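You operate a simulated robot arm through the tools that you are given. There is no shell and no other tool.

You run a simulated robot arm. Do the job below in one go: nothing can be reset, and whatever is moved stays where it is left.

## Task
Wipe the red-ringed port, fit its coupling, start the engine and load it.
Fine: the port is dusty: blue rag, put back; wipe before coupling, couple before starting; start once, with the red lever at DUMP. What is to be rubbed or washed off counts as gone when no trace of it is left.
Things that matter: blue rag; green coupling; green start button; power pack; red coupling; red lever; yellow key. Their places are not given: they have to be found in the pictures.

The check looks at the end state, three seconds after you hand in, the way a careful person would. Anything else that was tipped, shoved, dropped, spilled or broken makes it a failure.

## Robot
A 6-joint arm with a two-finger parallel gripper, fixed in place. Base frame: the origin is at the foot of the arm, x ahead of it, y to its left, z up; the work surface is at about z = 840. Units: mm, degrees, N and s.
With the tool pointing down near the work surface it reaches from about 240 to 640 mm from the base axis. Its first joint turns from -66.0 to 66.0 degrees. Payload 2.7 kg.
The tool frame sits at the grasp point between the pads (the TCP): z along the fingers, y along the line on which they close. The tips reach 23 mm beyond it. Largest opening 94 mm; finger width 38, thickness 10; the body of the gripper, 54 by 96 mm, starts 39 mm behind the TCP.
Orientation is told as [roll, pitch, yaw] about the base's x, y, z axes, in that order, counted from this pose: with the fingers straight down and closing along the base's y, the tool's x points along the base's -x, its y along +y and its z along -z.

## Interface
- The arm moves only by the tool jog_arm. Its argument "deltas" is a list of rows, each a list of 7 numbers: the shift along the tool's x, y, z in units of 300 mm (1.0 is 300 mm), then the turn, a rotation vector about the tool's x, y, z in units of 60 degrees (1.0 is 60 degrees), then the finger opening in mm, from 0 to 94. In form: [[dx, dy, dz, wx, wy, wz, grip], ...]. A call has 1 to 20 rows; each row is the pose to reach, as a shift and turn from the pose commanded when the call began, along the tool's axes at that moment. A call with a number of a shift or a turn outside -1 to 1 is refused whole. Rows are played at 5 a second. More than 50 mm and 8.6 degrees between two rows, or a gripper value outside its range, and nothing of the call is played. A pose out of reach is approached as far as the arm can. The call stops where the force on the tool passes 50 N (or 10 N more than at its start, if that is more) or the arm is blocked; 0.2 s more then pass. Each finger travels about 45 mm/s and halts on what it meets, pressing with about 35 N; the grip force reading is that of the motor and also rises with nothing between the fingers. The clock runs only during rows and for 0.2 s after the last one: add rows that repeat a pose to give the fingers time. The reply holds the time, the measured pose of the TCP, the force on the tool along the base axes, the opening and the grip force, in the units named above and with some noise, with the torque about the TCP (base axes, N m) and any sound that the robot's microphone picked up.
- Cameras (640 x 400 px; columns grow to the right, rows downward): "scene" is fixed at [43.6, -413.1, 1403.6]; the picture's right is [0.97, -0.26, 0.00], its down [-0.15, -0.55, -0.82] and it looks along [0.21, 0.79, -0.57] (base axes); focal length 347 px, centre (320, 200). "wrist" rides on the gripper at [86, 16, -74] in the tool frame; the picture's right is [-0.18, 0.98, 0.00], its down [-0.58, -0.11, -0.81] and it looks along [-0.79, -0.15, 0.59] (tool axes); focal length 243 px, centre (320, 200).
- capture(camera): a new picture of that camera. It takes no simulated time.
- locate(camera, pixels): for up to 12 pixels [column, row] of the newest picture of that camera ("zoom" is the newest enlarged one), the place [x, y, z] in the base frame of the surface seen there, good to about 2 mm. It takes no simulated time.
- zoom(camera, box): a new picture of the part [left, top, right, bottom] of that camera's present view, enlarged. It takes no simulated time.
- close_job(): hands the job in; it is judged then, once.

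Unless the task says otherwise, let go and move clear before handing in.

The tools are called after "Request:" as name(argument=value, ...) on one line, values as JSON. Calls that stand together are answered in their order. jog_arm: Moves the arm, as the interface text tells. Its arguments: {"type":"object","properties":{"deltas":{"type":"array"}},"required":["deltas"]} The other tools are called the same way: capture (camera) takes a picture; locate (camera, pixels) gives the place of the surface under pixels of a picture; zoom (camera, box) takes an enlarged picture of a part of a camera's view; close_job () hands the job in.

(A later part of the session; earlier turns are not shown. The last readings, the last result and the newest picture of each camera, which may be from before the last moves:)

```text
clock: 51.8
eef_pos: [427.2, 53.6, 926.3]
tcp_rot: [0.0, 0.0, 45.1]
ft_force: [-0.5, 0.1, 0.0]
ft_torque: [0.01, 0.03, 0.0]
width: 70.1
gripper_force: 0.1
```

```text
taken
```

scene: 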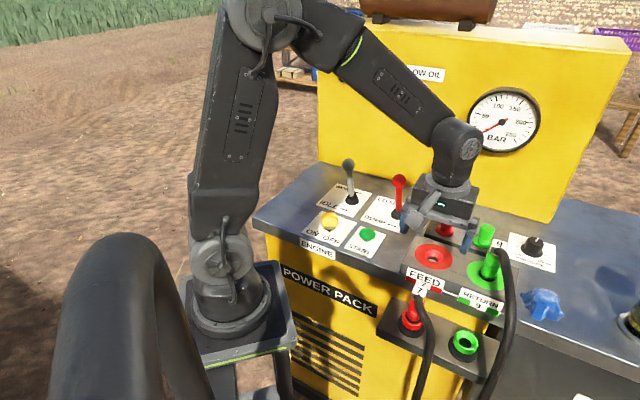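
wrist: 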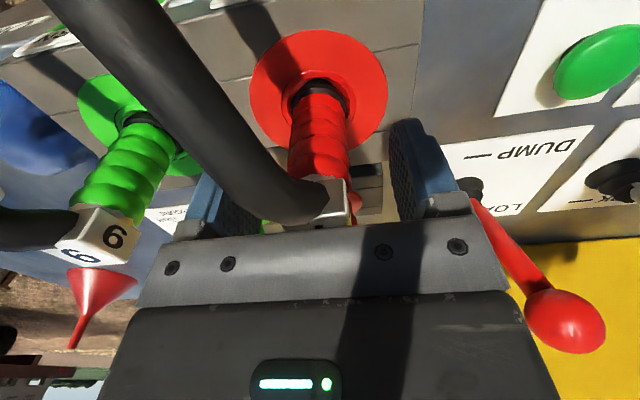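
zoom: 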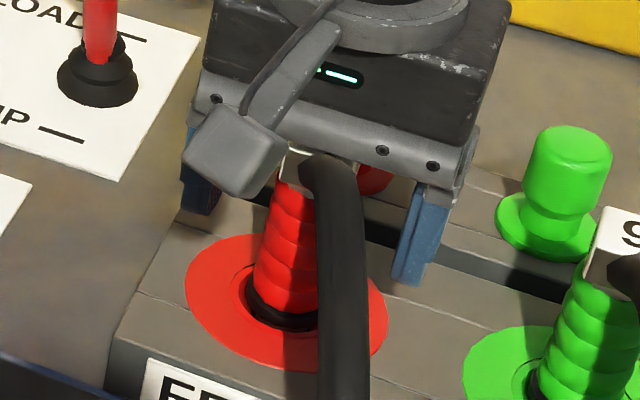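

Released with no residual force. I'll lift straight up and check the coupling and lever.

Request:
jog_arm(deltas=[[0, 0, -0.04, 0, 0, 0, 70], [0, 0, -0.1, 0, 0, 0, 70], [0, 0, -0.2, 0, 0, 0, 70], [0, 0, -0.3, 0, 0, 0, 70], [0, 0, -0.4, 0, 0, 0, 70], [0, 0, -0.48, 0, 0, 0, 70]])

Request:
capture(camera="scene")

Request:
zoom(camera="scene", box=[380, 200, 540, 330])

Request:
locate(camera="zoom", pixels=[[222, 110], [475, 140], [235, 120], [490, 155]])

```text
clock: 53.2
eef_pos: [429.2, 51.7, 1072.7]
tcp_rot: [0.0, 0.0, 45.1]
ft_force: [0.0, -0.5, -0.2]
ft_torque: [0.02, 0.0, -0.01]
width: 69.9
gripper_force: 0.0
```

```text
taken
```

scene: 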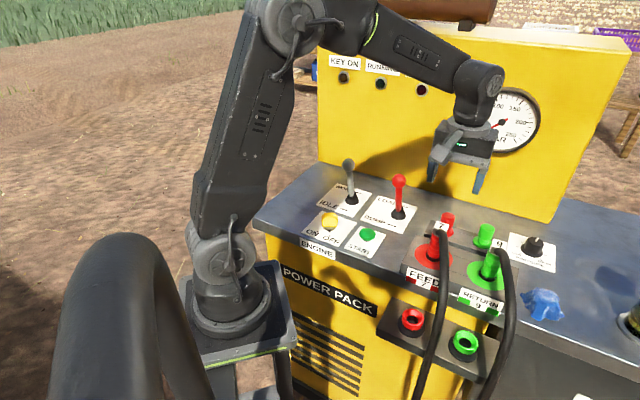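

```text
3.08 times, centred on (460, 265) of scene
```

zoom: 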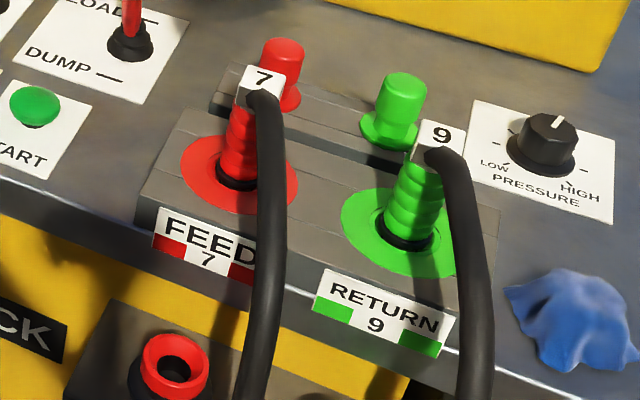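

```text
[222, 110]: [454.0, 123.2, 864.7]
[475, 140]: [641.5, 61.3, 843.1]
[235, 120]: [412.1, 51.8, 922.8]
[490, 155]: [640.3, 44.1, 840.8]
```

Coupling 7 stands upright in the port, matching coupling 9. Next I'll move over to the yellow key, staying above the lever balls.

Request:
jog_arm(deltas=[[0, 0.119, 0, 0, 0, 0, 70], [0, 0.238, 0, 0, 0, 0, 70], [0, 0.357, 0, 0, 0, 0, 70], [0, 0.475, 0, 0, 0, 0, 70], [0, 0.594, 0, 0, 0, 0, 70], [0, 0.713, 0, 0, 0, 0, 70], [0, 0.832, 0, 0, 0, 0, 70], [0, 0.832, 0.1, 0, 0, 0, 70]])

Request:
capture(camera="wrist")

Request:
capture(camera="scene")

```text
clock: 55.0
eef_pos: [252.5, 228.5, 1042.6]
tcp_rot: [0.0, -0.1, 45.0]
ft_force: [0.3, -0.2, 0.2]
ft_torque: [0.04, -0.01, 0.02]
width: 70.3
gripper_force: 0.0
```

```text
taken
```

wrist: 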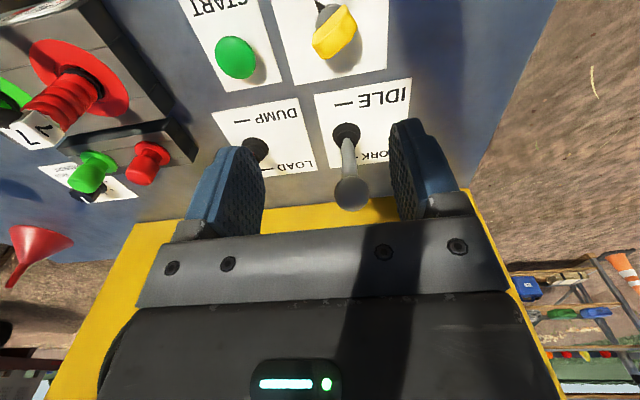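

```text
taken
```

scene: 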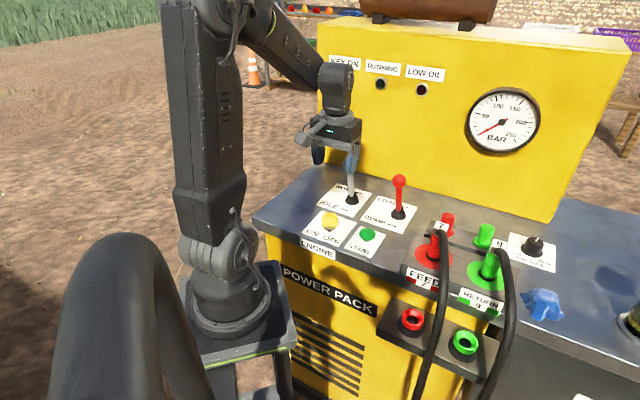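

The key is in view at wrist (333,35), and the grey lever is well behind the gripper. I'll zoom on the key and locate its shape.

Request:
zoom(camera="wrist", box=[270, 0, 398, 80])

Request:
locate(camera="zoom", pixels=[[320, 180], [250, 230], [400, 100], [240, 180], [420, 150], [280, 280], [430, 180], [250, 60], [290, 50], [320, 240], [350, 50], [360, 220]])

Request:
zoom(camera="scene", box=[305, 200, 369, 240])

Request:
locate(camera="zoom", pixels=[[250, 190], [210, 160], [300, 160], [250, 140], [210, 200], [295, 200], [250, 230], [250, 270], [170, 270], [250, 300]])

```text
5.00 times, centred on (334, 40) of wrist
```

zoom: 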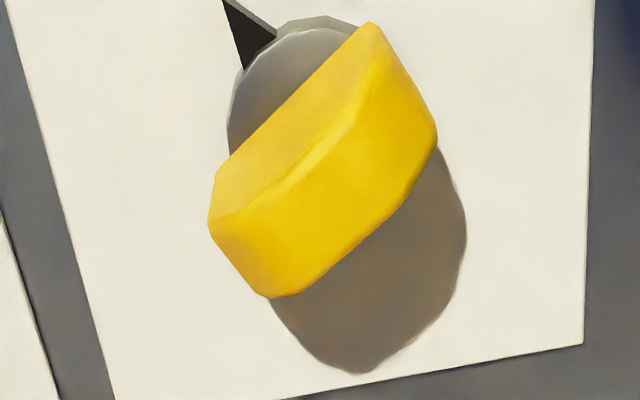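

```text
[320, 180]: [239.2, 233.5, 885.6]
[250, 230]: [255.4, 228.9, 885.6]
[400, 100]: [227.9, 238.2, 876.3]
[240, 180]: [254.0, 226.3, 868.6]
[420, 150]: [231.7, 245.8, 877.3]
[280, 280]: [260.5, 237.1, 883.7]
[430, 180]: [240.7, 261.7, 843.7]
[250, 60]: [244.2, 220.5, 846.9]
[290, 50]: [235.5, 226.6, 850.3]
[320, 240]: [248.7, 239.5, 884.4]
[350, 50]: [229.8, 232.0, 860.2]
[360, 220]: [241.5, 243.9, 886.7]
```

```text
10.00 times, centred on (337, 220) of scene
```

zoom: 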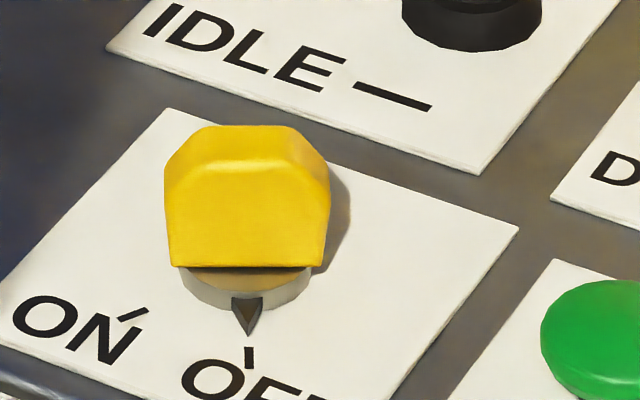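

```text
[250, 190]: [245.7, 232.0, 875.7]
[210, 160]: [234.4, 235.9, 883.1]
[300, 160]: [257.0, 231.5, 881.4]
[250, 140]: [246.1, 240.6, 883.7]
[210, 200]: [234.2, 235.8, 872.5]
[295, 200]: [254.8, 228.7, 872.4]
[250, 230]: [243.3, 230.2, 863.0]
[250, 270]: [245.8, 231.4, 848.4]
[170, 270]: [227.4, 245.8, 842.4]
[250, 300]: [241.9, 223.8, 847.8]
```

The key's yellow bow is a slab about 33 × 13 mm lying along (-0.95, 0.31), top at z≈886, with the pointer square to it. I'll locate the ON and OFF ticks to get the turn angle.

Request:
zoom(camera="scene", box=[305, 208, 353, 244])

Request:
locate(camera="zoom", pixels=[[252, 305], [252, 325], [252, 270], [110, 260], [95, 268], [85, 275], [165, 200], [330, 215], [180, 240], [310, 240], [250, 240], [130, 248]])

```text
11.11 times, centred on (329, 226) of scene
```

zoom: 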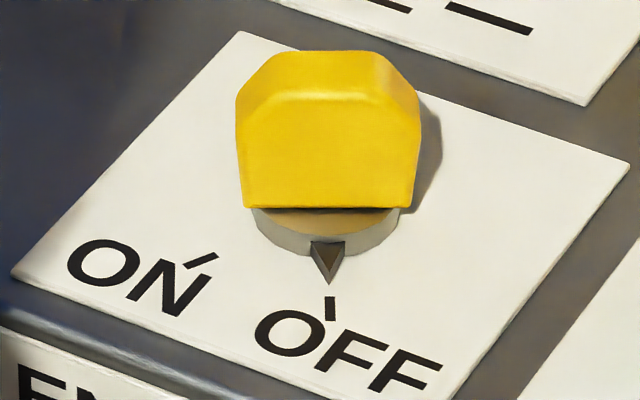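

```text
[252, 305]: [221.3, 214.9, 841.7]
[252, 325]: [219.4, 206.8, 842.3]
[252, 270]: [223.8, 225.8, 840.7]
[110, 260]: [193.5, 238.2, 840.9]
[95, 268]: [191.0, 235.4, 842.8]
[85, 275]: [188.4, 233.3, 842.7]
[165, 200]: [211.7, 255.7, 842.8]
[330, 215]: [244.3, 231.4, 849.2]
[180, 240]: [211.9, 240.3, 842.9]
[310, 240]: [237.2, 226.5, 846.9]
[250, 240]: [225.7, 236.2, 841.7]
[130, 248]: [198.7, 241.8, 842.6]
```

Those pixels missed the ticks. In this zoom OFF is at (331,308), ON at (200,260) and the pointer tip at (330,282).

Request:
locate(camera="zoom", pixels=[[330, 298], [332, 318], [330, 282], [214, 254], [190, 265], [330, 250], [255, 215], [405, 215], [280, 245], [385, 240], [330, 100], [330, 180]])

```text
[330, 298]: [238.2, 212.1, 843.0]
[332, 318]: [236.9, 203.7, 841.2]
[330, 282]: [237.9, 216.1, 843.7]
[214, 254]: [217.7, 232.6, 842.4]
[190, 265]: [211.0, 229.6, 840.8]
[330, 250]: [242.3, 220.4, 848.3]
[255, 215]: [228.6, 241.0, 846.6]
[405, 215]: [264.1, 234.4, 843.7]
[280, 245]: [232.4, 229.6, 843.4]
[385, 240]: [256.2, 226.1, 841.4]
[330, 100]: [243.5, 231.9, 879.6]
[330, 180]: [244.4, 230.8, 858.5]
```

OFF points at about 255° and ON at about 192° around the key centre (245.3, 237.5), so it must turn roughly 62° clockwise seen from above. I'll align the gripper across the bow at yaw −15, still high up.

Request:
jog_arm(deltas=[[-0.001, 0.01, 0, 0, 0, 0.125, 70], [-0.002, 0.019, 0, 0, 0, 0.25, 60], [-0.003, 0.028, 0, 0, 0, 0.375, 50], [-0.004, 0.038, 0, 0, 0, 0.5, 44], [-0.004, 0.038, 0, 0, 0, 0.625, 44], [-0.004, 0.038, 0, 0, 0, 0.75, 44], [-0.004, 0.038, 0, 0, 0, 0.875, 44], [-0.004, 0.038, 0, 0, 0, 1.0, 44]])

Request:
capture(camera="wrist")

Request:
capture(camera="scene")

```text
clock: 56.8
eef_pos: [243.9, 238.8, 1043.3]
tcp_rot: [0.0, 0.0, -15.0]
ft_force: [0.6, -0.8, 0.0]
ft_torque: [0.02, 0.0, -0.04]
width: 44.0
gripper_force: 0.0
```

```text
taken
```

wrist: 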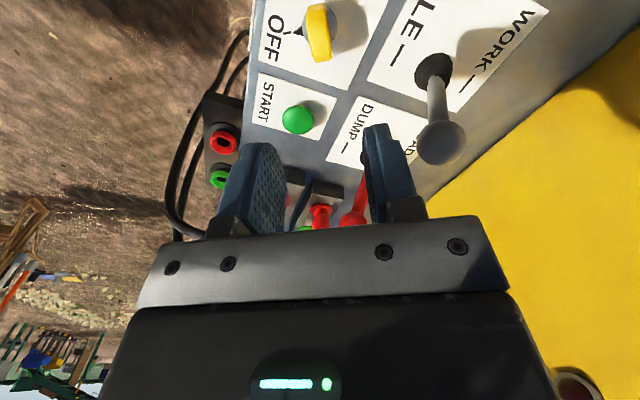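

```text
taken
```

scene: 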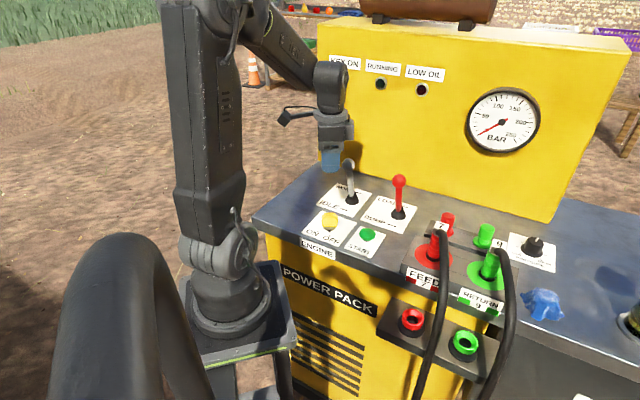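

The key now stands nearly upright in the wrist view at (318,33). I'll zoom to check centring and angle.

Request:
zoom(camera="wrist", box=[270, 0, 366, 66])

Request:
locate(camera="zoom", pixels=[[290, 100], [320, 350], [300, 200], [350, 200], [380, 340], [330, 60], [310, 280], [370, 280], [200, 210]])

```text
6.06 times, centred on (318, 33) of wrist
```

zoom: 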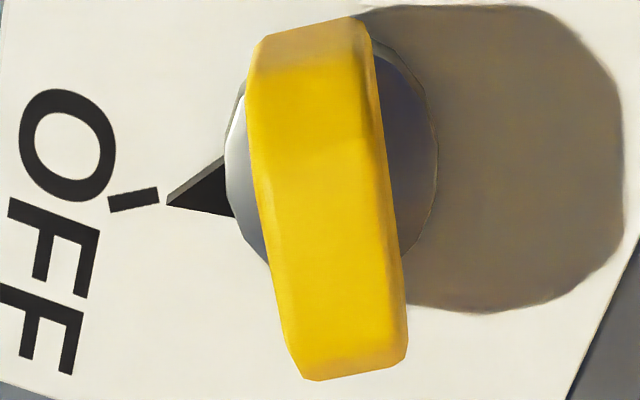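

```text
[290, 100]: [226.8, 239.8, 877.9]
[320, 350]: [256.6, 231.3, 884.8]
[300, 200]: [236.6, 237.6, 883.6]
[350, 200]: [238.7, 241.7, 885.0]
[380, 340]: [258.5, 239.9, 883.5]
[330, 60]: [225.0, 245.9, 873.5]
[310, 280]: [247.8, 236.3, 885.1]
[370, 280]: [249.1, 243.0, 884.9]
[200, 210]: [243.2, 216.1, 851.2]
```

The gripper is aligned across the bow within a degree or two and centred within a couple of mm. I'll descend to z≈880.

Request:
jog_arm(deltas=[[0, 0, 0.1, 0, 0, 0, 44], [0, 0, 0.2, 0, 0, 0, 44], [0, 0, 0.3, 0, 0, 0, 44], [0, 0, 0.4, 0, 0, 0, 44], [0, 0, 0.47, 0, 0, 0, 44], [0, 0, 0.51, 0, 0, 0, 44], [0, 0, 0.535, 0, 0, 0, 44]])

Request:
capture(camera="wrist")

Request:
zoom(camera="scene", box=[270, 130, 430, 260])

```text
clock: 58.4
eef_pos: [245.7, 238.1, 881.6]
tcp_rot: [0.0, -0.1, -14.9]
ft_force: [-0.3, -0.7, 0.3]
ft_torque: [-0.01, 0.02, 0.01]
width: 44.1
gripper_force: 0.1
```

```text
taken
```

wrist: 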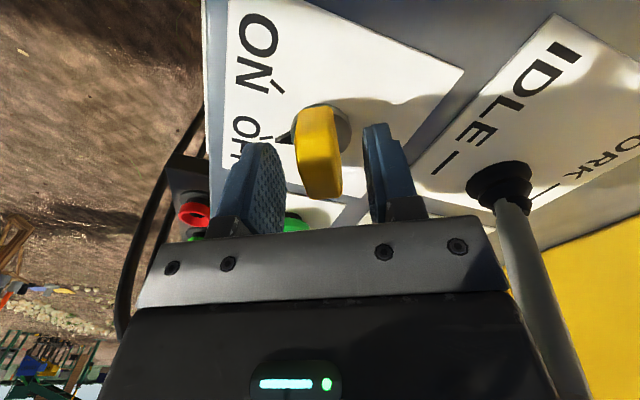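

```text
3.08 times, centred on (350, 195) of scene
```

zoom: 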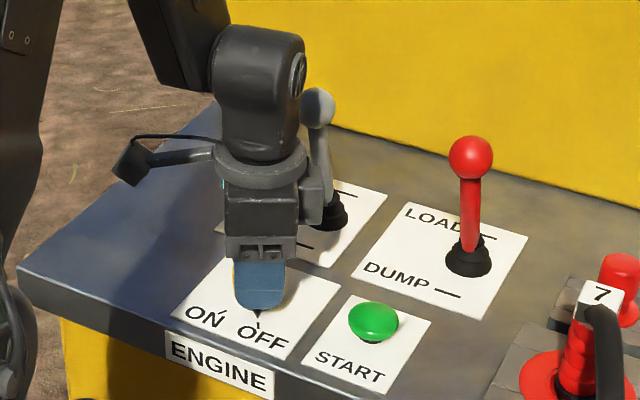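

The slab sits between the pads with no contact. I'll close on it gently.

Request:
jog_arm(deltas=[[0, 0, 0, 0, 0, 0, 34], [0, 0, 0, 0, 0, 0, 26], [0, 0, 0, 0, 0, 0, 18], [0, 0, 0, 0, 0, 0, 10], [0, 0, 0, 0, 0, 0, 6], [0, 0, 0, 0, 0, 0, 6]])

Request:
capture(camera="wrist")

```text
clock: 59.8
eef_pos: [246.3, 237.2, 881.5]
tcp_rot: [0.1, -0.1, -14.9]
ft_force: [1.4, 9.2, -4.8]
ft_torque: [-0.34, -0.35, -0.03]
width: 18.0
gripper_force: 45.0
```

```text
taken
```

wrist: 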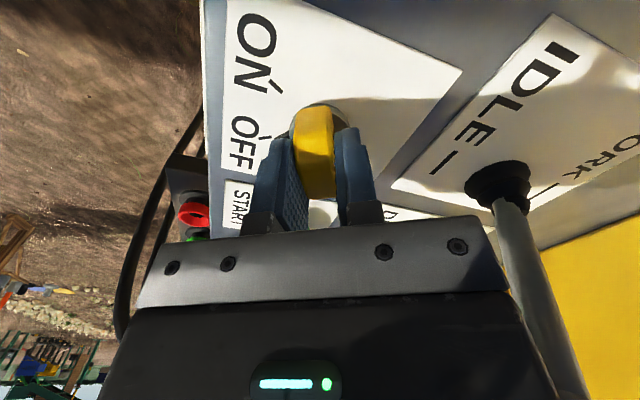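

The key is gripped at 18 mm with a 9 N side load. I'll turn clockwise 60° in steps with a slight offset correction.

Request:
jog_arm(deltas=[[0.0006, 0.001, 0, 0, 0, 0.125, 6], [0.0011, 0.001, 0, 0, 0, 0.25, 6], [0.0017, 0, 0, 0, 0, 0.375, 6], [0.0022, 0, 0, 0, 0, 0.5, 6], [0.0028, -0.001, 0, 0, 0, 0.625, 6], [0.0034, -0.002, 0, 0, 0, 0.75, 6], [0.0039, -0.003, 0, 0, 0, 0.875, 6], [0.0045, -0.003, 0, 0, 0, 1.0, 6]])

Request:
capture(camera="wrist")

Request:
capture(camera="scene")

Request:
zoom(camera="scene", box=[290, 180, 370, 250])

```text
clock: 61.6
eef_pos: [245.3, 237.8, 882.1]
tcp_rot: [0.2, 0.2, -74.9]
ft_force: [39.4, -10.4, 3.5]
ft_torque: [-1.28, 0.19, -0.01]
width: 17.7
gripper_force: 44.5
```

```text
taken
```

wrist: 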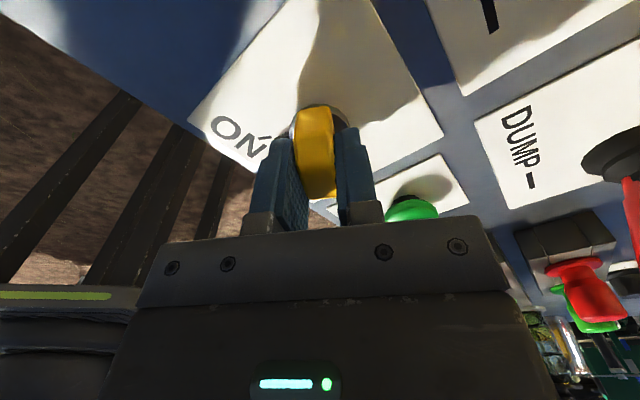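

```text
taken
```

scene: 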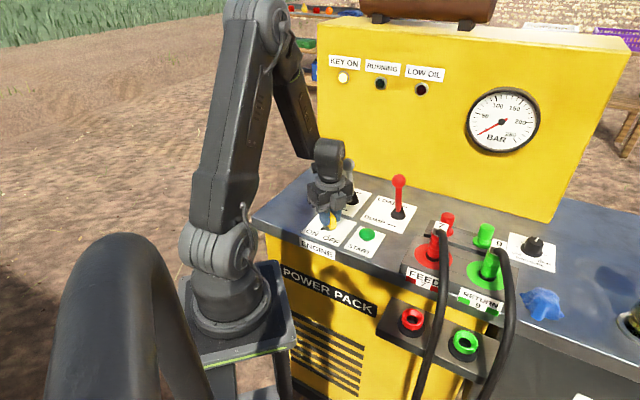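

```text
5.71 times, centred on (330, 215) of scene
```

zoom: 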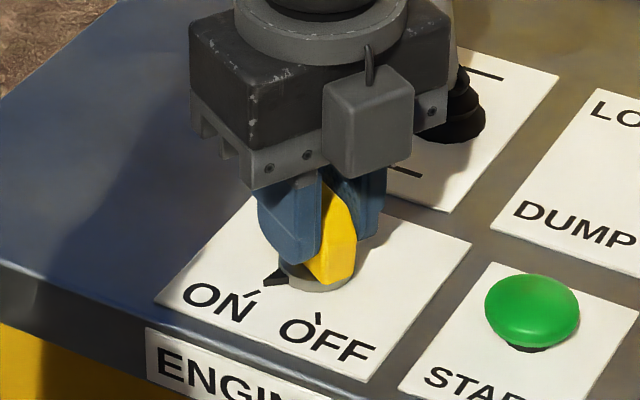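

The KEY ON lamp at (343,77) is lit and the pointer is at ON. The key pushes the gripper with 39 N along +x, so I'll relieve that and look closer before letting go.

Request:
jog_arm(deltas=[[0, 0.004, 0, 0, 0, 0, 6], [0, 0.0075, 0, 0, 0, 0, 6]])

Request:
zoom(camera="scene", box=[305, 208, 353, 244])

Request:
zoom(camera="scene", box=[320, 50, 450, 110])

```text
clock: 62.2
eef_pos: [245.3, 239.3, 881.5]
tcp_rot: [0.0, 0.0, -75.0]
ft_force: [17.9, -7.3, 14.4]
ft_torque: [1.05, 0.17, 0.0]
width: 17.8
gripper_force: 45.0
```

```text
11.11 times, centred on (329, 226) of scene
```

zoom: 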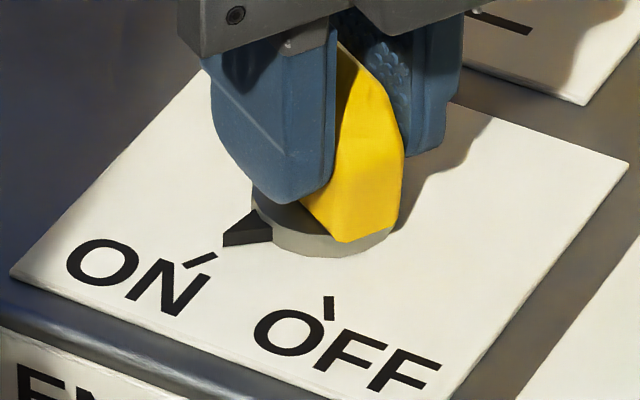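

```text
4.92 times, centred on (385, 80) of scene
```

zoom: 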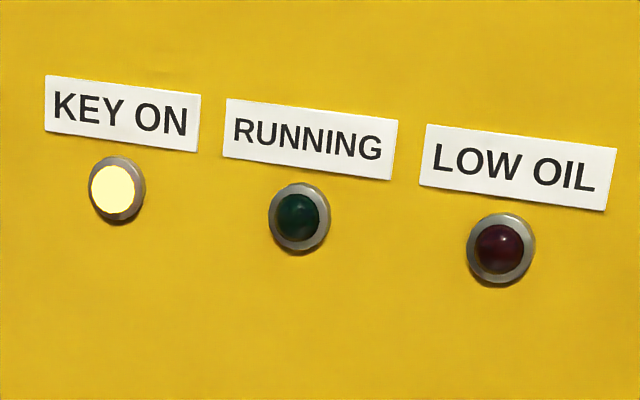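

KEY ON is lit, LOW OIL is dark, and the pointer meets the ON tick. I'll open the fingers and lift away.

Request:
jog_arm(deltas=[[0, 0.003, 0, 0, 0, 0, 6], [0, 0.003, 0, 0, 0, 0, 20], [0, 0.003, 0, 0, 0, 0, 34], [0, 0.003, 0, 0, 0, 0, 44], [0, 0.003, -0.05, 0, 0, 0, 44], [0, 0.003, -0.12, 0, 0, 0, 44], [0, 0.003, -0.22, 0, 0, 0, 44], [0, 0.003, -0.34, 0, 0, 0, 44], [0, 0.003, -0.46, 0, 0, 0, 44], [0, 0.003, -0.55, 0, 0, 0, 44]])

Request:
capture(camera="scene")

Request:
zoom(camera="scene", box=[300, 160, 420, 250])

```text
clock: 64.4
eef_pos: [246.5, 240.5, 1049.7]
tcp_rot: [0.0, 0.0, -74.8]
ft_force: [-0.9, 0.6, 0.9]
ft_torque: [0.0, -0.01, 0.02]
width: 43.9
gripper_force: 0.1
```

```text
taken
```

scene: 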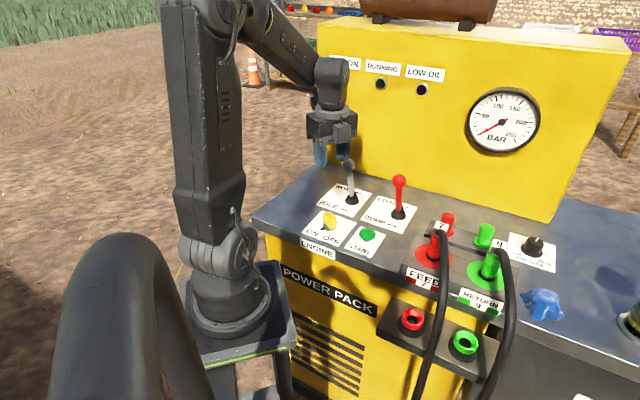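

```text
4.44 times, centred on (360, 205) of scene
```

zoom: 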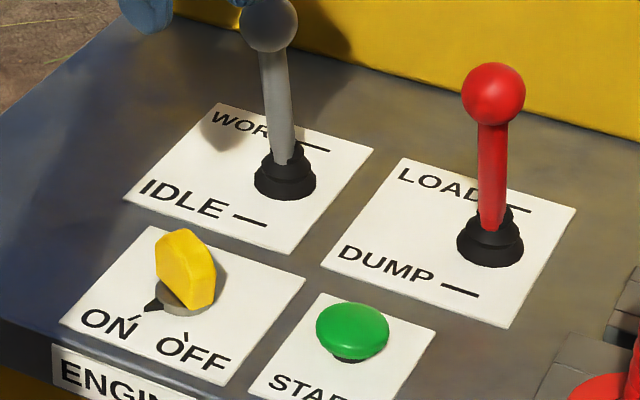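

The key is at ON and the red lever still leans to DUMP. I'll swing the gripper back to yaw 45, close the fingers, and move above the green START button.

Request:
jog_arm(deltas=[[0, 0, 0, 0, 0, -0.125, 44], [0, 0, 0, 0, 0, -0.25, 30], [0, 0, 0, 0, 0, -0.375, 15], [0, 0, 0, 0, 0, -0.5, 0], [0, 0, 0, 0, 0, -0.625, 0], [0, 0, 0, 0, 0, -0.75, 0], [0, 0, 0, 0, 0, -0.875, 0], [0, 0, 0, 0, 0, -1.0, 0]])

Request:
jog_arm(deltas=[[0, 0, 0, 0, 0, -0.125, 0], [0, 0, 0, 0, 0, -0.25, 0], [0, 0, 0, 0, 0, -0.375, 0], [0, 0, 0, 0, 0, -0.5, 0], [0, 0, 0, 0, 0, -0.625, 0], [0, 0, 0, 0, 0, -0.75, 0], [0, 0, 0, 0, 0, -0.875, 0], [0, 0, 0, 0, 0, -1.0, 0]])

```text
clock: 66.2
eef_pos: [245.8, 238.1, 1046.7]
tcp_rot: [-0.1, 0.0, -14.8]
ft_force: [0.1, -0.5, 0.9]
ft_torque: [-0.02, -0.04, 0.02]
width: 0.0
gripper_force: 34.9
```

```text
clock: 68.0
eef_pos: [245.3, 239.5, 1045.5]
tcp_rot: [-0.1, -0.1, 45.3]
ft_force: [0.3, 0.2, -0.3]
ft_torque: [0.04, -0.01, -0.01]
width: 0.2
gripper_force: 35.1
```

Yaw is 45 with fingers closed. I'll slide over the START button at this height and look.

Request:
jog_arm(deltas=[[0.001, -0.12, 0, 0, 0, 0, 0], [0.003, -0.24, 0, 0, 0, 0, 0], [0.004, -0.347, 0, 0, 0, 0, 0], [0.004, -0.347, 0, 0, 0, 0, 0]])

Request:
capture(camera="wrist")

Request:
zoom(camera="wrist", box=[256, 0, 384, 80])

Request:
locate(camera="zoom", pixels=[[320, 200], [280, 200], [360, 200], [320, 160], [320, 240], [240, 200], [400, 200]])

Request:
zoom(camera="scene", box=[345, 215, 393, 245])

Request:
locate(camera="zoom", pixels=[[300, 220], [200, 220], [390, 240], [300, 180], [300, 290], [300, 250]])

```text
clock: 69.0
eef_pos: [319.8, 163.8, 1046.3]
tcp_rot: [0.0, 0.0, 45.1]
ft_force: [-0.2, 0.0, 0.2]
ft_torque: [0.0, -0.02, 0.0]
width: 0.0
gripper_force: 35.0
```

```text
taken
```

wrist: 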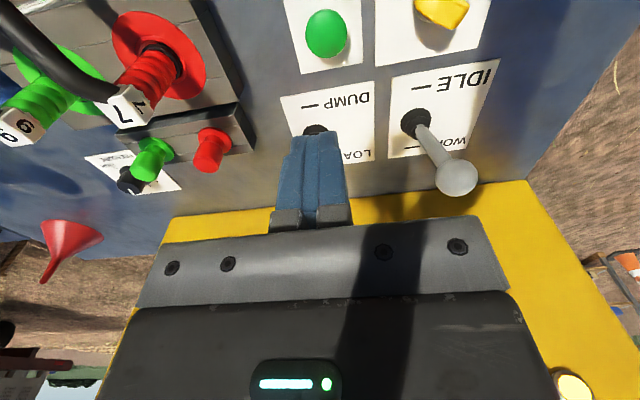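

```text
5.00 times, centred on (320, 40) of wrist
```

zoom: 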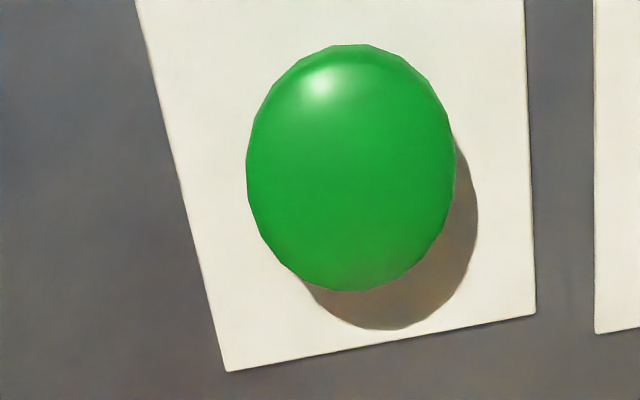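

```text
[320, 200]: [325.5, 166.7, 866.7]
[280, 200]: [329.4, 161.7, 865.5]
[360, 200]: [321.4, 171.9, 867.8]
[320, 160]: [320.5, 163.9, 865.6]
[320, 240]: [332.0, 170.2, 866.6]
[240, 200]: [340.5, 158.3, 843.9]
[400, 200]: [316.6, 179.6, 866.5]
```

```text
13.33 times, centred on (369, 230) of scene
```

zoom: 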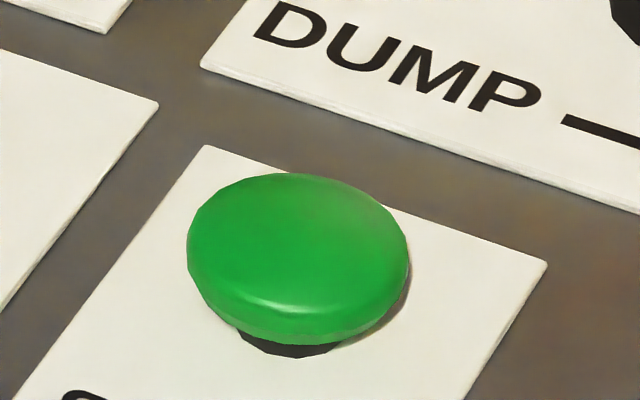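

```text
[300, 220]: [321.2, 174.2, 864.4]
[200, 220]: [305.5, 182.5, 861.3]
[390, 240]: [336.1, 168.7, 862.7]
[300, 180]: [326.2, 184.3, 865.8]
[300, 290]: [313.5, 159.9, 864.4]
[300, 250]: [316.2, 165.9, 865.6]
```

Button centre is about (318.5, 168.5) with its top at z≈867. I'll descend to just above it.

Request:
jog_arm(deltas=[[-0.008, 0.014, 0.05, 0, 0, 0, 0], [-0.008, 0.014, 0.17, 0, 0, 0, 0], [-0.008, 0.014, 0.29, 0, 0, 0, 0], [-0.008, 0.014, 0.4, 0, 0, 0, 0], [-0.008, 0.014, 0.46, 0, 0, 0, 0], [-0.008, 0.014, 0.495, 0, 0, 0, 0]])

Request:
capture(camera="wrist")

Request:
zoom(camera="scene", box=[310, 140, 450, 250])

```text
clock: 70.4
eef_pos: [316.5, 168.1, 899.3]
tcp_rot: [0.0, -0.1, 45.1]
ft_force: [0.3, -1.0, 0.9]
ft_torque: [0.0, -0.02, 0.01]
width: 0.2
gripper_force: 35.2
```

```text
taken
```

wrist: 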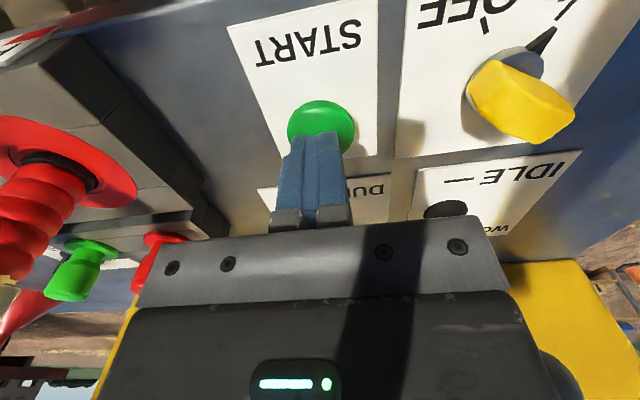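

```text
3.64 times, centred on (380, 195) of scene
```

zoom: 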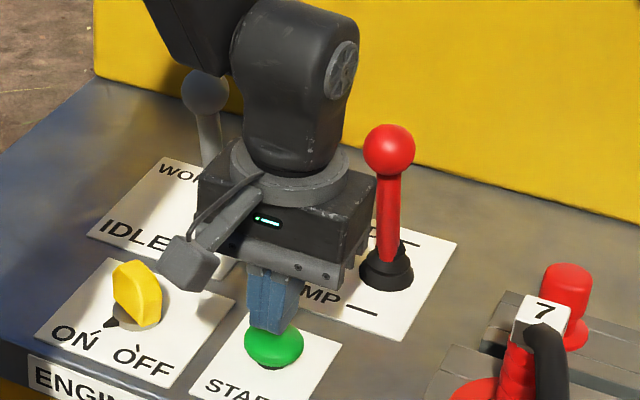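

The closed fingertips are right over the button, with the red lever at DUMP. I'll press it once, slowly, and hold briefly.

Request:
jog_arm(deltas=[[0, 0, 0.015, 0, 0, 0, 0], [0, 0, 0.028, 0, 0, 0, 0], [0, 0, 0.036, 0, 0, 0, 0], [0, 0, 0.042, 0, 0, 0, 0], [0, 0, 0.048, 0, 0, 0, 0], [0, 0, 0.048, 0, 0, 0, 0], [0, 0, 0.048, 0, 0, 0, 0]])

Request:
capture(camera="scene")

Request:
zoom(camera="scene", box=[320, 50, 560, 160])

```text
clock: 72.0
eef_pos: [315.6, 169.6, 885.5]
tcp_rot: [0.0, -0.2, 45.1]
ft_force: [1.8, 1.2, 3.5]
ft_torque: [0.04, 0.0, 0.03]
width: 0.0
gripper_force: 34.8
```

```text
taken
```

scene: 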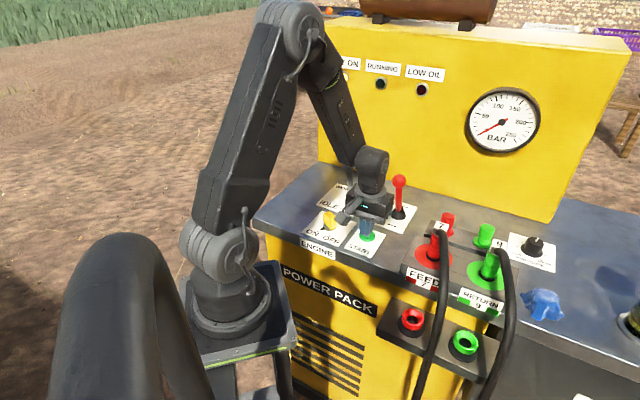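

```text
2.67 times, centred on (440, 105) of scene
```

zoom: 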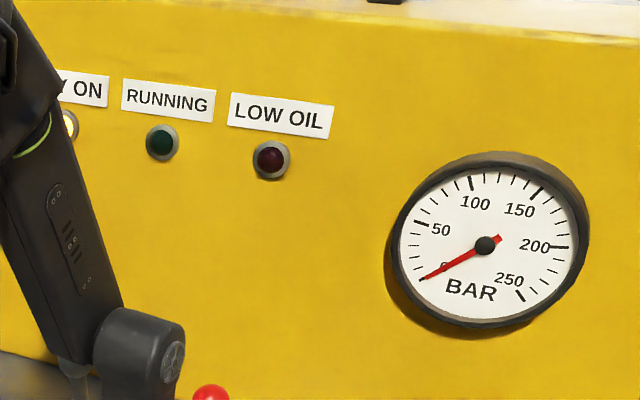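

Only 3.5 N so far and RUNNING is dark, so the button isn't fully down. I'll continue the same press deeper.

Request:
jog_arm(deltas=[[0, 0, 0.005, 0, 0, 0, 0], [0, 0, 0.01, 0, 0, 0, 0], [0, 0, 0.015, 0, 0, 0, 0], [0, 0, 0.015, 0, 0, 0, 0], [0, 0, 0.015, 0, 0, 0, 0]])

Request:
zoom(camera="scene", box=[320, 50, 560, 160])

```text
clock: 73.2
eef_pos: [316.7, 168.5, 880.1]
tcp_rot: [-0.1, -0.2, 45.0]
ft_force: [-8.2, 2.4, 25.6]
ft_torque: [-0.12, 0.36, -0.1]
width: 0.0
gripper_force: 34.8
heard: click
```

```text
2.67 times, centred on (440, 105) of scene
```

zoom: 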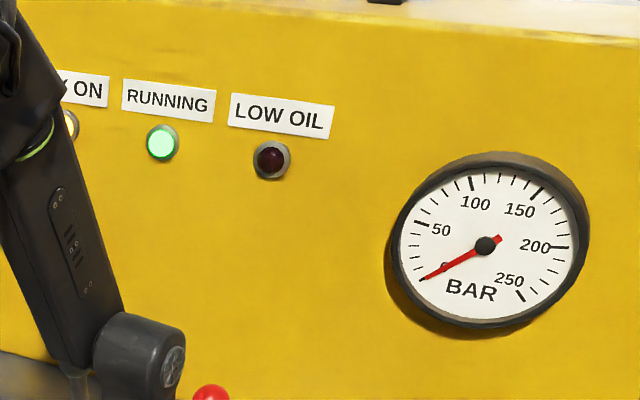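

A click was heard and the RUNNING lamp is lit green. I'll release the button straight up.

Request:
jog_arm(deltas=[[0, 0, -0.03, 0, 0, 0, 0], [0, 0, -0.1, 0, 0, 0, 0], [0, 0, -0.22, 0, 0, 0, 0], [0, 0, -0.34, 0, 0, 0, 0], [0, 0, -0.46, 0, 0, 0, 0], [0, 0, -0.56, 0, 0, 0, 0]])

Request:
capture(camera="scene")

Request:
zoom(camera="scene", box=[310, 160, 450, 250])

Request:
zoom(camera="scene", box=[378, 170, 426, 230])

Request:
locate(camera="zoom", pixels=[[265, 60], [235, 60], [295, 60], [265, 110], [265, 150], [265, 200], [265, 230], [230, 280], [300, 290], [265, 300]])

```text
clock: 74.6
eef_pos: [315.8, 170.1, 1049.0]
tcp_rot: [0.0, 0.0, 45.0]
ft_force: [-1.1, 0.1, -0.2]
ft_torque: [0.0, -0.03, 0.02]
width: 0.0
gripper_force: 35.1
```

```text
taken
```

scene: 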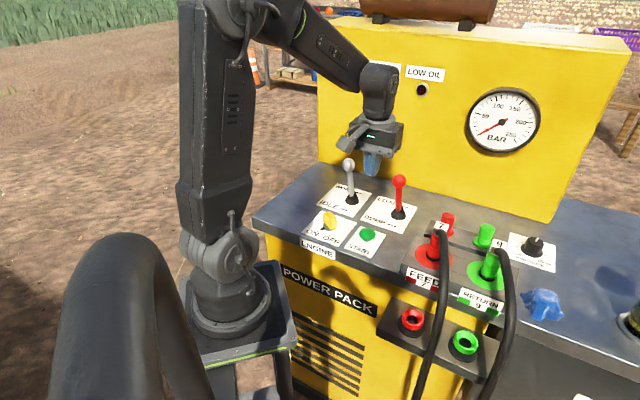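

```text
4.44 times, centred on (380, 205) of scene
```

zoom: 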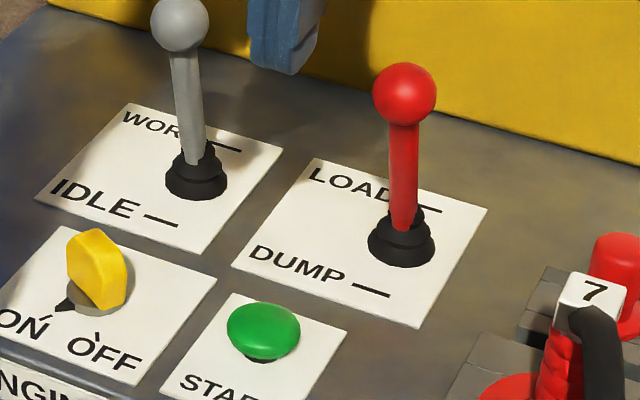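

```text
6.67 times, centred on (402, 200) of scene
```

zoom: 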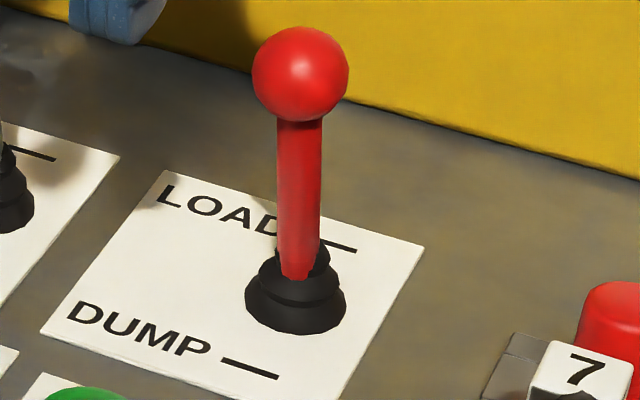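

```text
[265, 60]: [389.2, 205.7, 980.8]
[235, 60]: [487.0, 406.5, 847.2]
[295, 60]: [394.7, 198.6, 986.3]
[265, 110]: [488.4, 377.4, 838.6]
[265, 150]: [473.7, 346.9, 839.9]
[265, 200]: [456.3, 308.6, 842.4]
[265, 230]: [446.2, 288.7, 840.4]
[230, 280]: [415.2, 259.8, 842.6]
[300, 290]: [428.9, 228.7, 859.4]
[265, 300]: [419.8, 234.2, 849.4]
```

The button is released and the engine runs. The red ball's centre is near (402,211,975), leaning to DUMP, so I'll place the closed fingers on its operator side at the same height to push it toward LOAD.

Request:
jog_arm(deltas=[[-0.0607, -0.0567, 0, 0, 0, 0, 0], [-0.1214, -0.1134, 0, 0, 0, 0, 0], [-0.1214, -0.1134, 0, 0, 0, 0, 0]])

Request:
capture(camera="wrist")

Request:
capture(camera="scene")

Request:
zoom(camera="scene", box=[340, 110, 460, 230])

```text
clock: 75.4
eef_pos: [366.4, 171.7, 1047.4]
tcp_rot: [0.0, 0.0, 45.1]
ft_force: [0.0, 0.1, -0.2]
ft_torque: [-0.03, -0.02, 0.0]
width: 0.1
gripper_force: 35.1
```

```text
taken
```

wrist: 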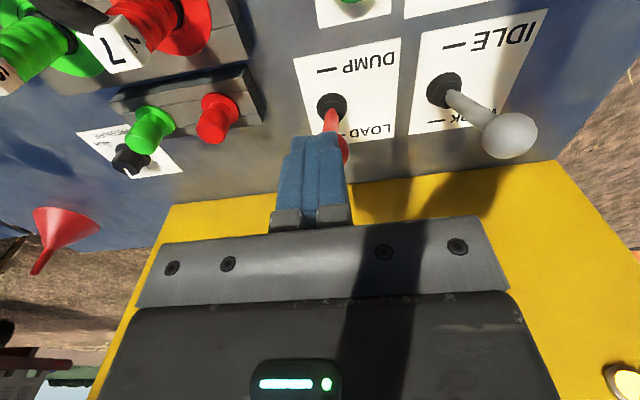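

```text
taken
```

scene: 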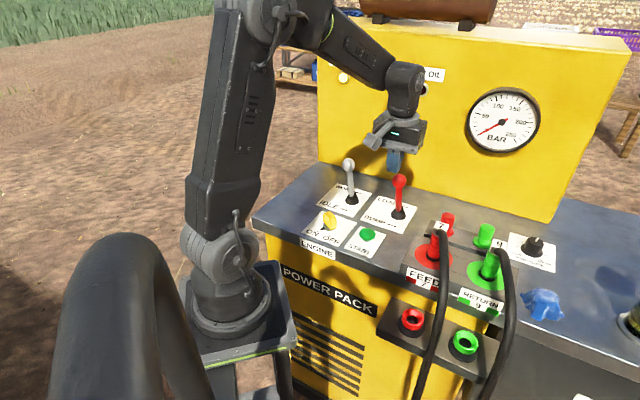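

```text
3.33 times, centred on (400, 170) of scene
```

zoom: 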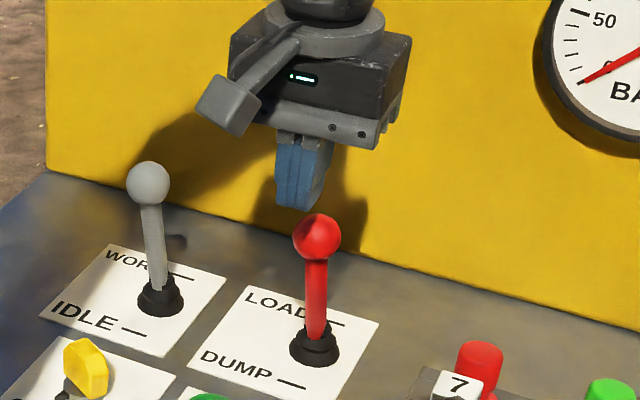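

The ball's visible right edge at about (350,150) matches a ball centred on the finger line, so the alignment is good. I'll lower to z≈974 behind the ball.

Request:
jog_arm(deltas=[[0, 0, 0.06, 0, 0, 0, 0], [0, 0, 0.12, 0, 0, 0, 0], [0, 0, 0.18, 0, 0, 0, 0], [0, 0, 0.22, 0, 0, 0, 0], [0, 0, 0.245, 0, 0, 0, 0]])

Request:
zoom(camera="scene", box=[340, 110, 460, 230])

Request:
capture(camera="wrist")

```text
clock: 76.6
eef_pos: [367.5, 170.3, 974.5]
tcp_rot: [0.0, -0.1, 45.1]
ft_force: [0.0, 0.1, 0.5]
ft_torque: [0.01, 0.0, 0.01]
width: 0.0
gripper_force: 35.2
```

```text
3.33 times, centred on (400, 170) of scene
```

zoom: 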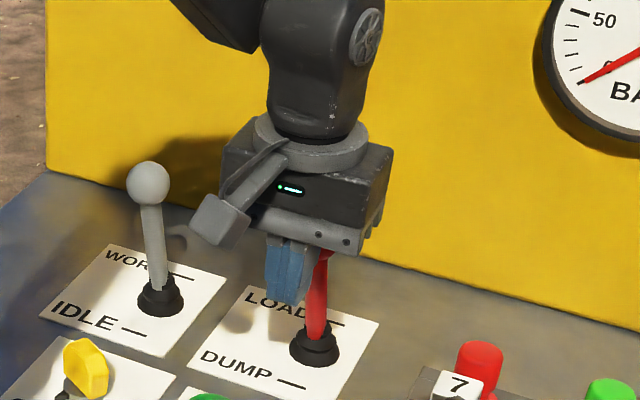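

```text
taken
```

wrist: 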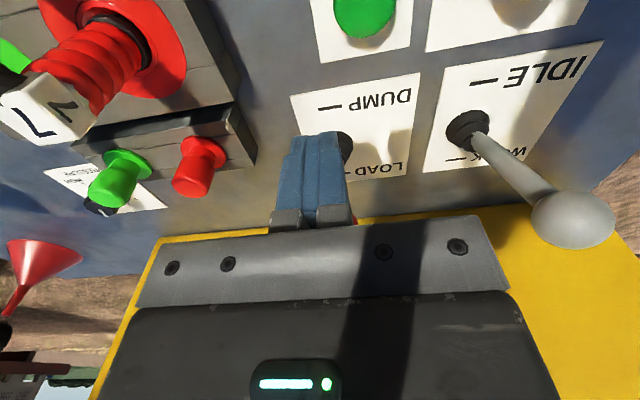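

No contact yet, with the ball behind the fingers. I'll push toward LOAD for the first 60 mm.

Request:
jog_arm(deltas=[[-0.033, 0, 0, 0, 0, 0, 0], [-0.06, 0, 0, 0, 0, 0, 0], [-0.09, 0, 0, 0, 0, 0, 0], [-0.12, 0, 0, 0, 0, 0, 0], [-0.15, 0, 0, 0, 0, 0, 0], [-0.18, 0, 0, 0, 0, 0, 0], [-0.2, 0, 0, 0, 0, 0, 0]])

Request:
zoom(camera="scene", box=[340, 110, 460, 230])

```text
clock: 78.2
eef_pos: [408.8, 212.0, 974.6]
tcp_rot: [0.0, 0.0, 45.0]
ft_force: [0.4, -0.5, 0.1]
ft_torque: [-0.03, -0.02, 0.0]
width: 0.0
gripper_force: 34.8
```

```text
3.33 times, centred on (400, 170) of scene
```

zoom: 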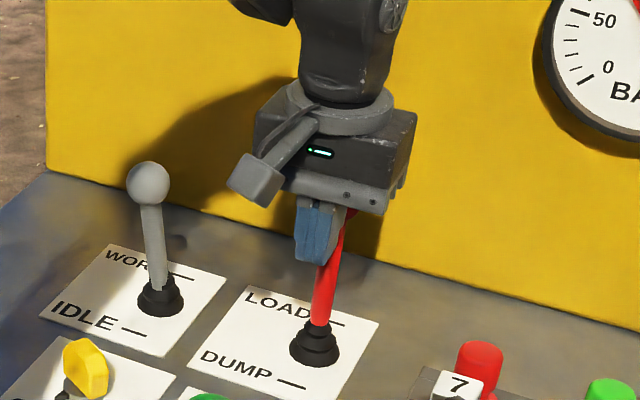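

The lever has swung toward LOAD and the gauge needle seems to have moved. I'll zoom on both before pushing further.

Request:
zoom(camera="scene", box=[320, 50, 560, 200])

Request:
zoom(camera="scene", box=[378, 160, 438, 230])

Request:
capture(camera="wrist")

```text
2.67 times, centred on (440, 125) of scene
```

zoom: 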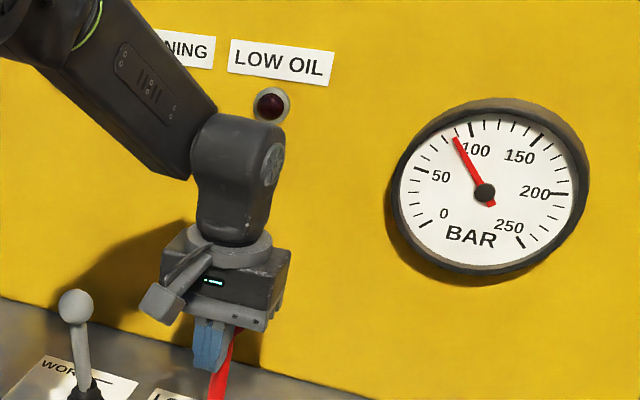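

```text
5.71 times, centred on (408, 195) of scene
```

zoom: 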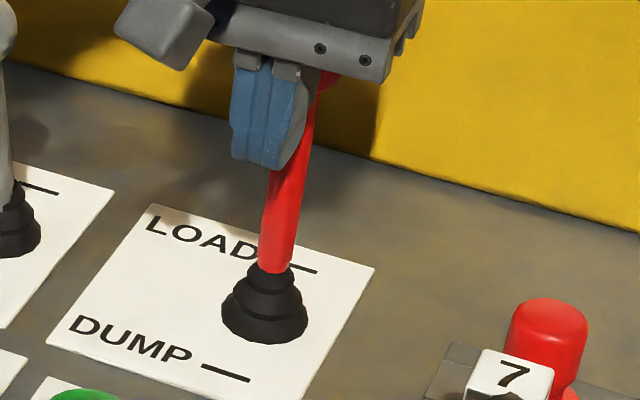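

```text
taken
```

wrist: 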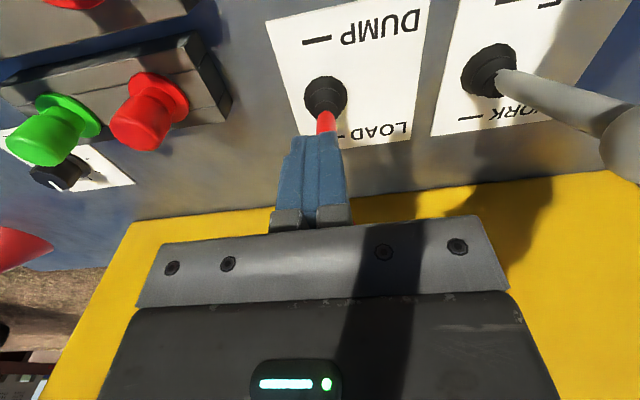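

The gauge reads about 90 bar and the lever has snapped over away from the fingers (no force). I'll back off and rise to see its final position.

Request:
jog_arm(deltas=[[0.04, 0, 0, 0, 0, 0, 0], [0.08, 0, 0, 0, 0, 0, 0], [0.08, 0, -0.1, 0, 0, 0, 0], [0.08, 0, -0.22, 0, 0, 0, 0], [0.08, 0, -0.34, 0, 0, 0, 0]])

Request:
capture(camera="scene")

Request:
zoom(camera="scene", box=[320, 150, 440, 240])

Request:
locate(camera="scene", pixels=[[412, 177], [407, 197], [404, 213]])

Request:
zoom(camera="scene", box=[320, 50, 560, 200])

```text
clock: 79.4
eef_pos: [391.6, 192.9, 1075.2]
tcp_rot: [-0.1, 0.0, 45.0]
ft_force: [-0.2, -0.1, 0.2]
ft_torque: [-0.03, -0.02, -0.01]
width: 0.0
gripper_force: 34.8
```

```text
taken
```

scene: 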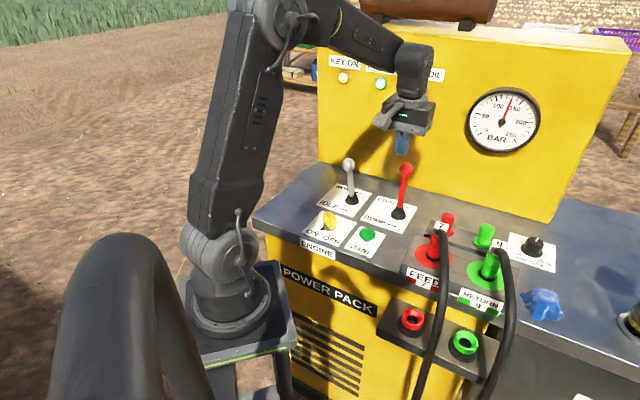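

```text
4.44 times, centred on (380, 195) of scene
```

zoom: 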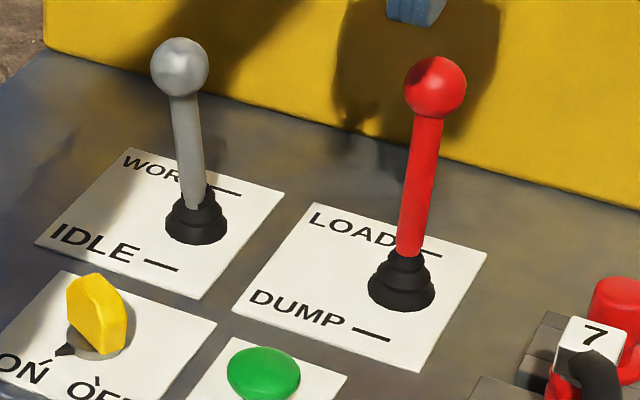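

```text
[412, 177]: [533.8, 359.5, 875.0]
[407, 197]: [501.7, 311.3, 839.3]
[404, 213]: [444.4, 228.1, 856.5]
```

```text
2.67 times, centred on (440, 125) of scene
```

zoom: 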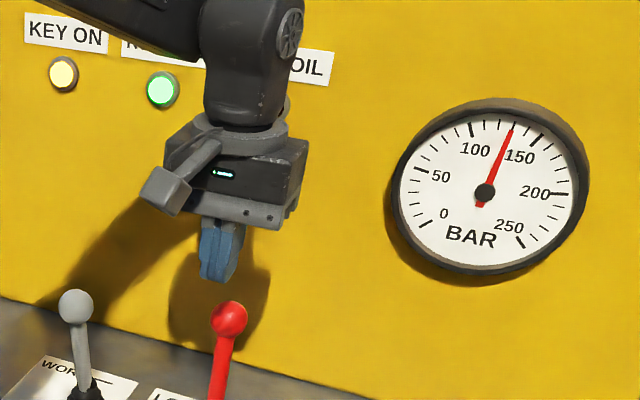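

Pressure is now about 130 bar and both lamps are lit. I'll measure the red lever's tilt to be sure it's fully at LOAD.

Request:
locate(camera="scene", pixels=[[405, 170], [404, 185], [402, 195], [398, 215], [349, 165]])

Request:
capture(camera="wrist")

```text
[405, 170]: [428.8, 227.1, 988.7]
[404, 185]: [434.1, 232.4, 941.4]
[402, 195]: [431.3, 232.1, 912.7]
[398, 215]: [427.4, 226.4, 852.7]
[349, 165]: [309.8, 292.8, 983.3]
```

```text
taken
```

wrist: 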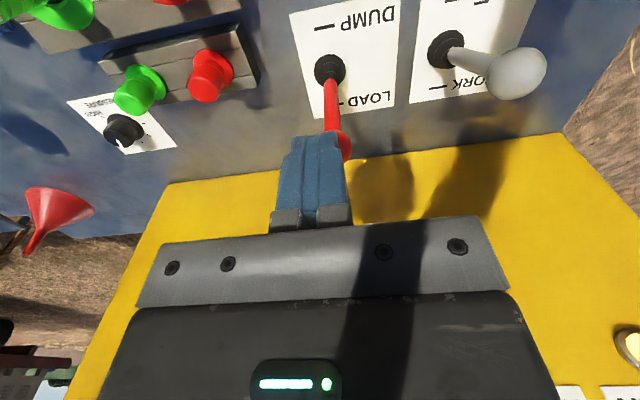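

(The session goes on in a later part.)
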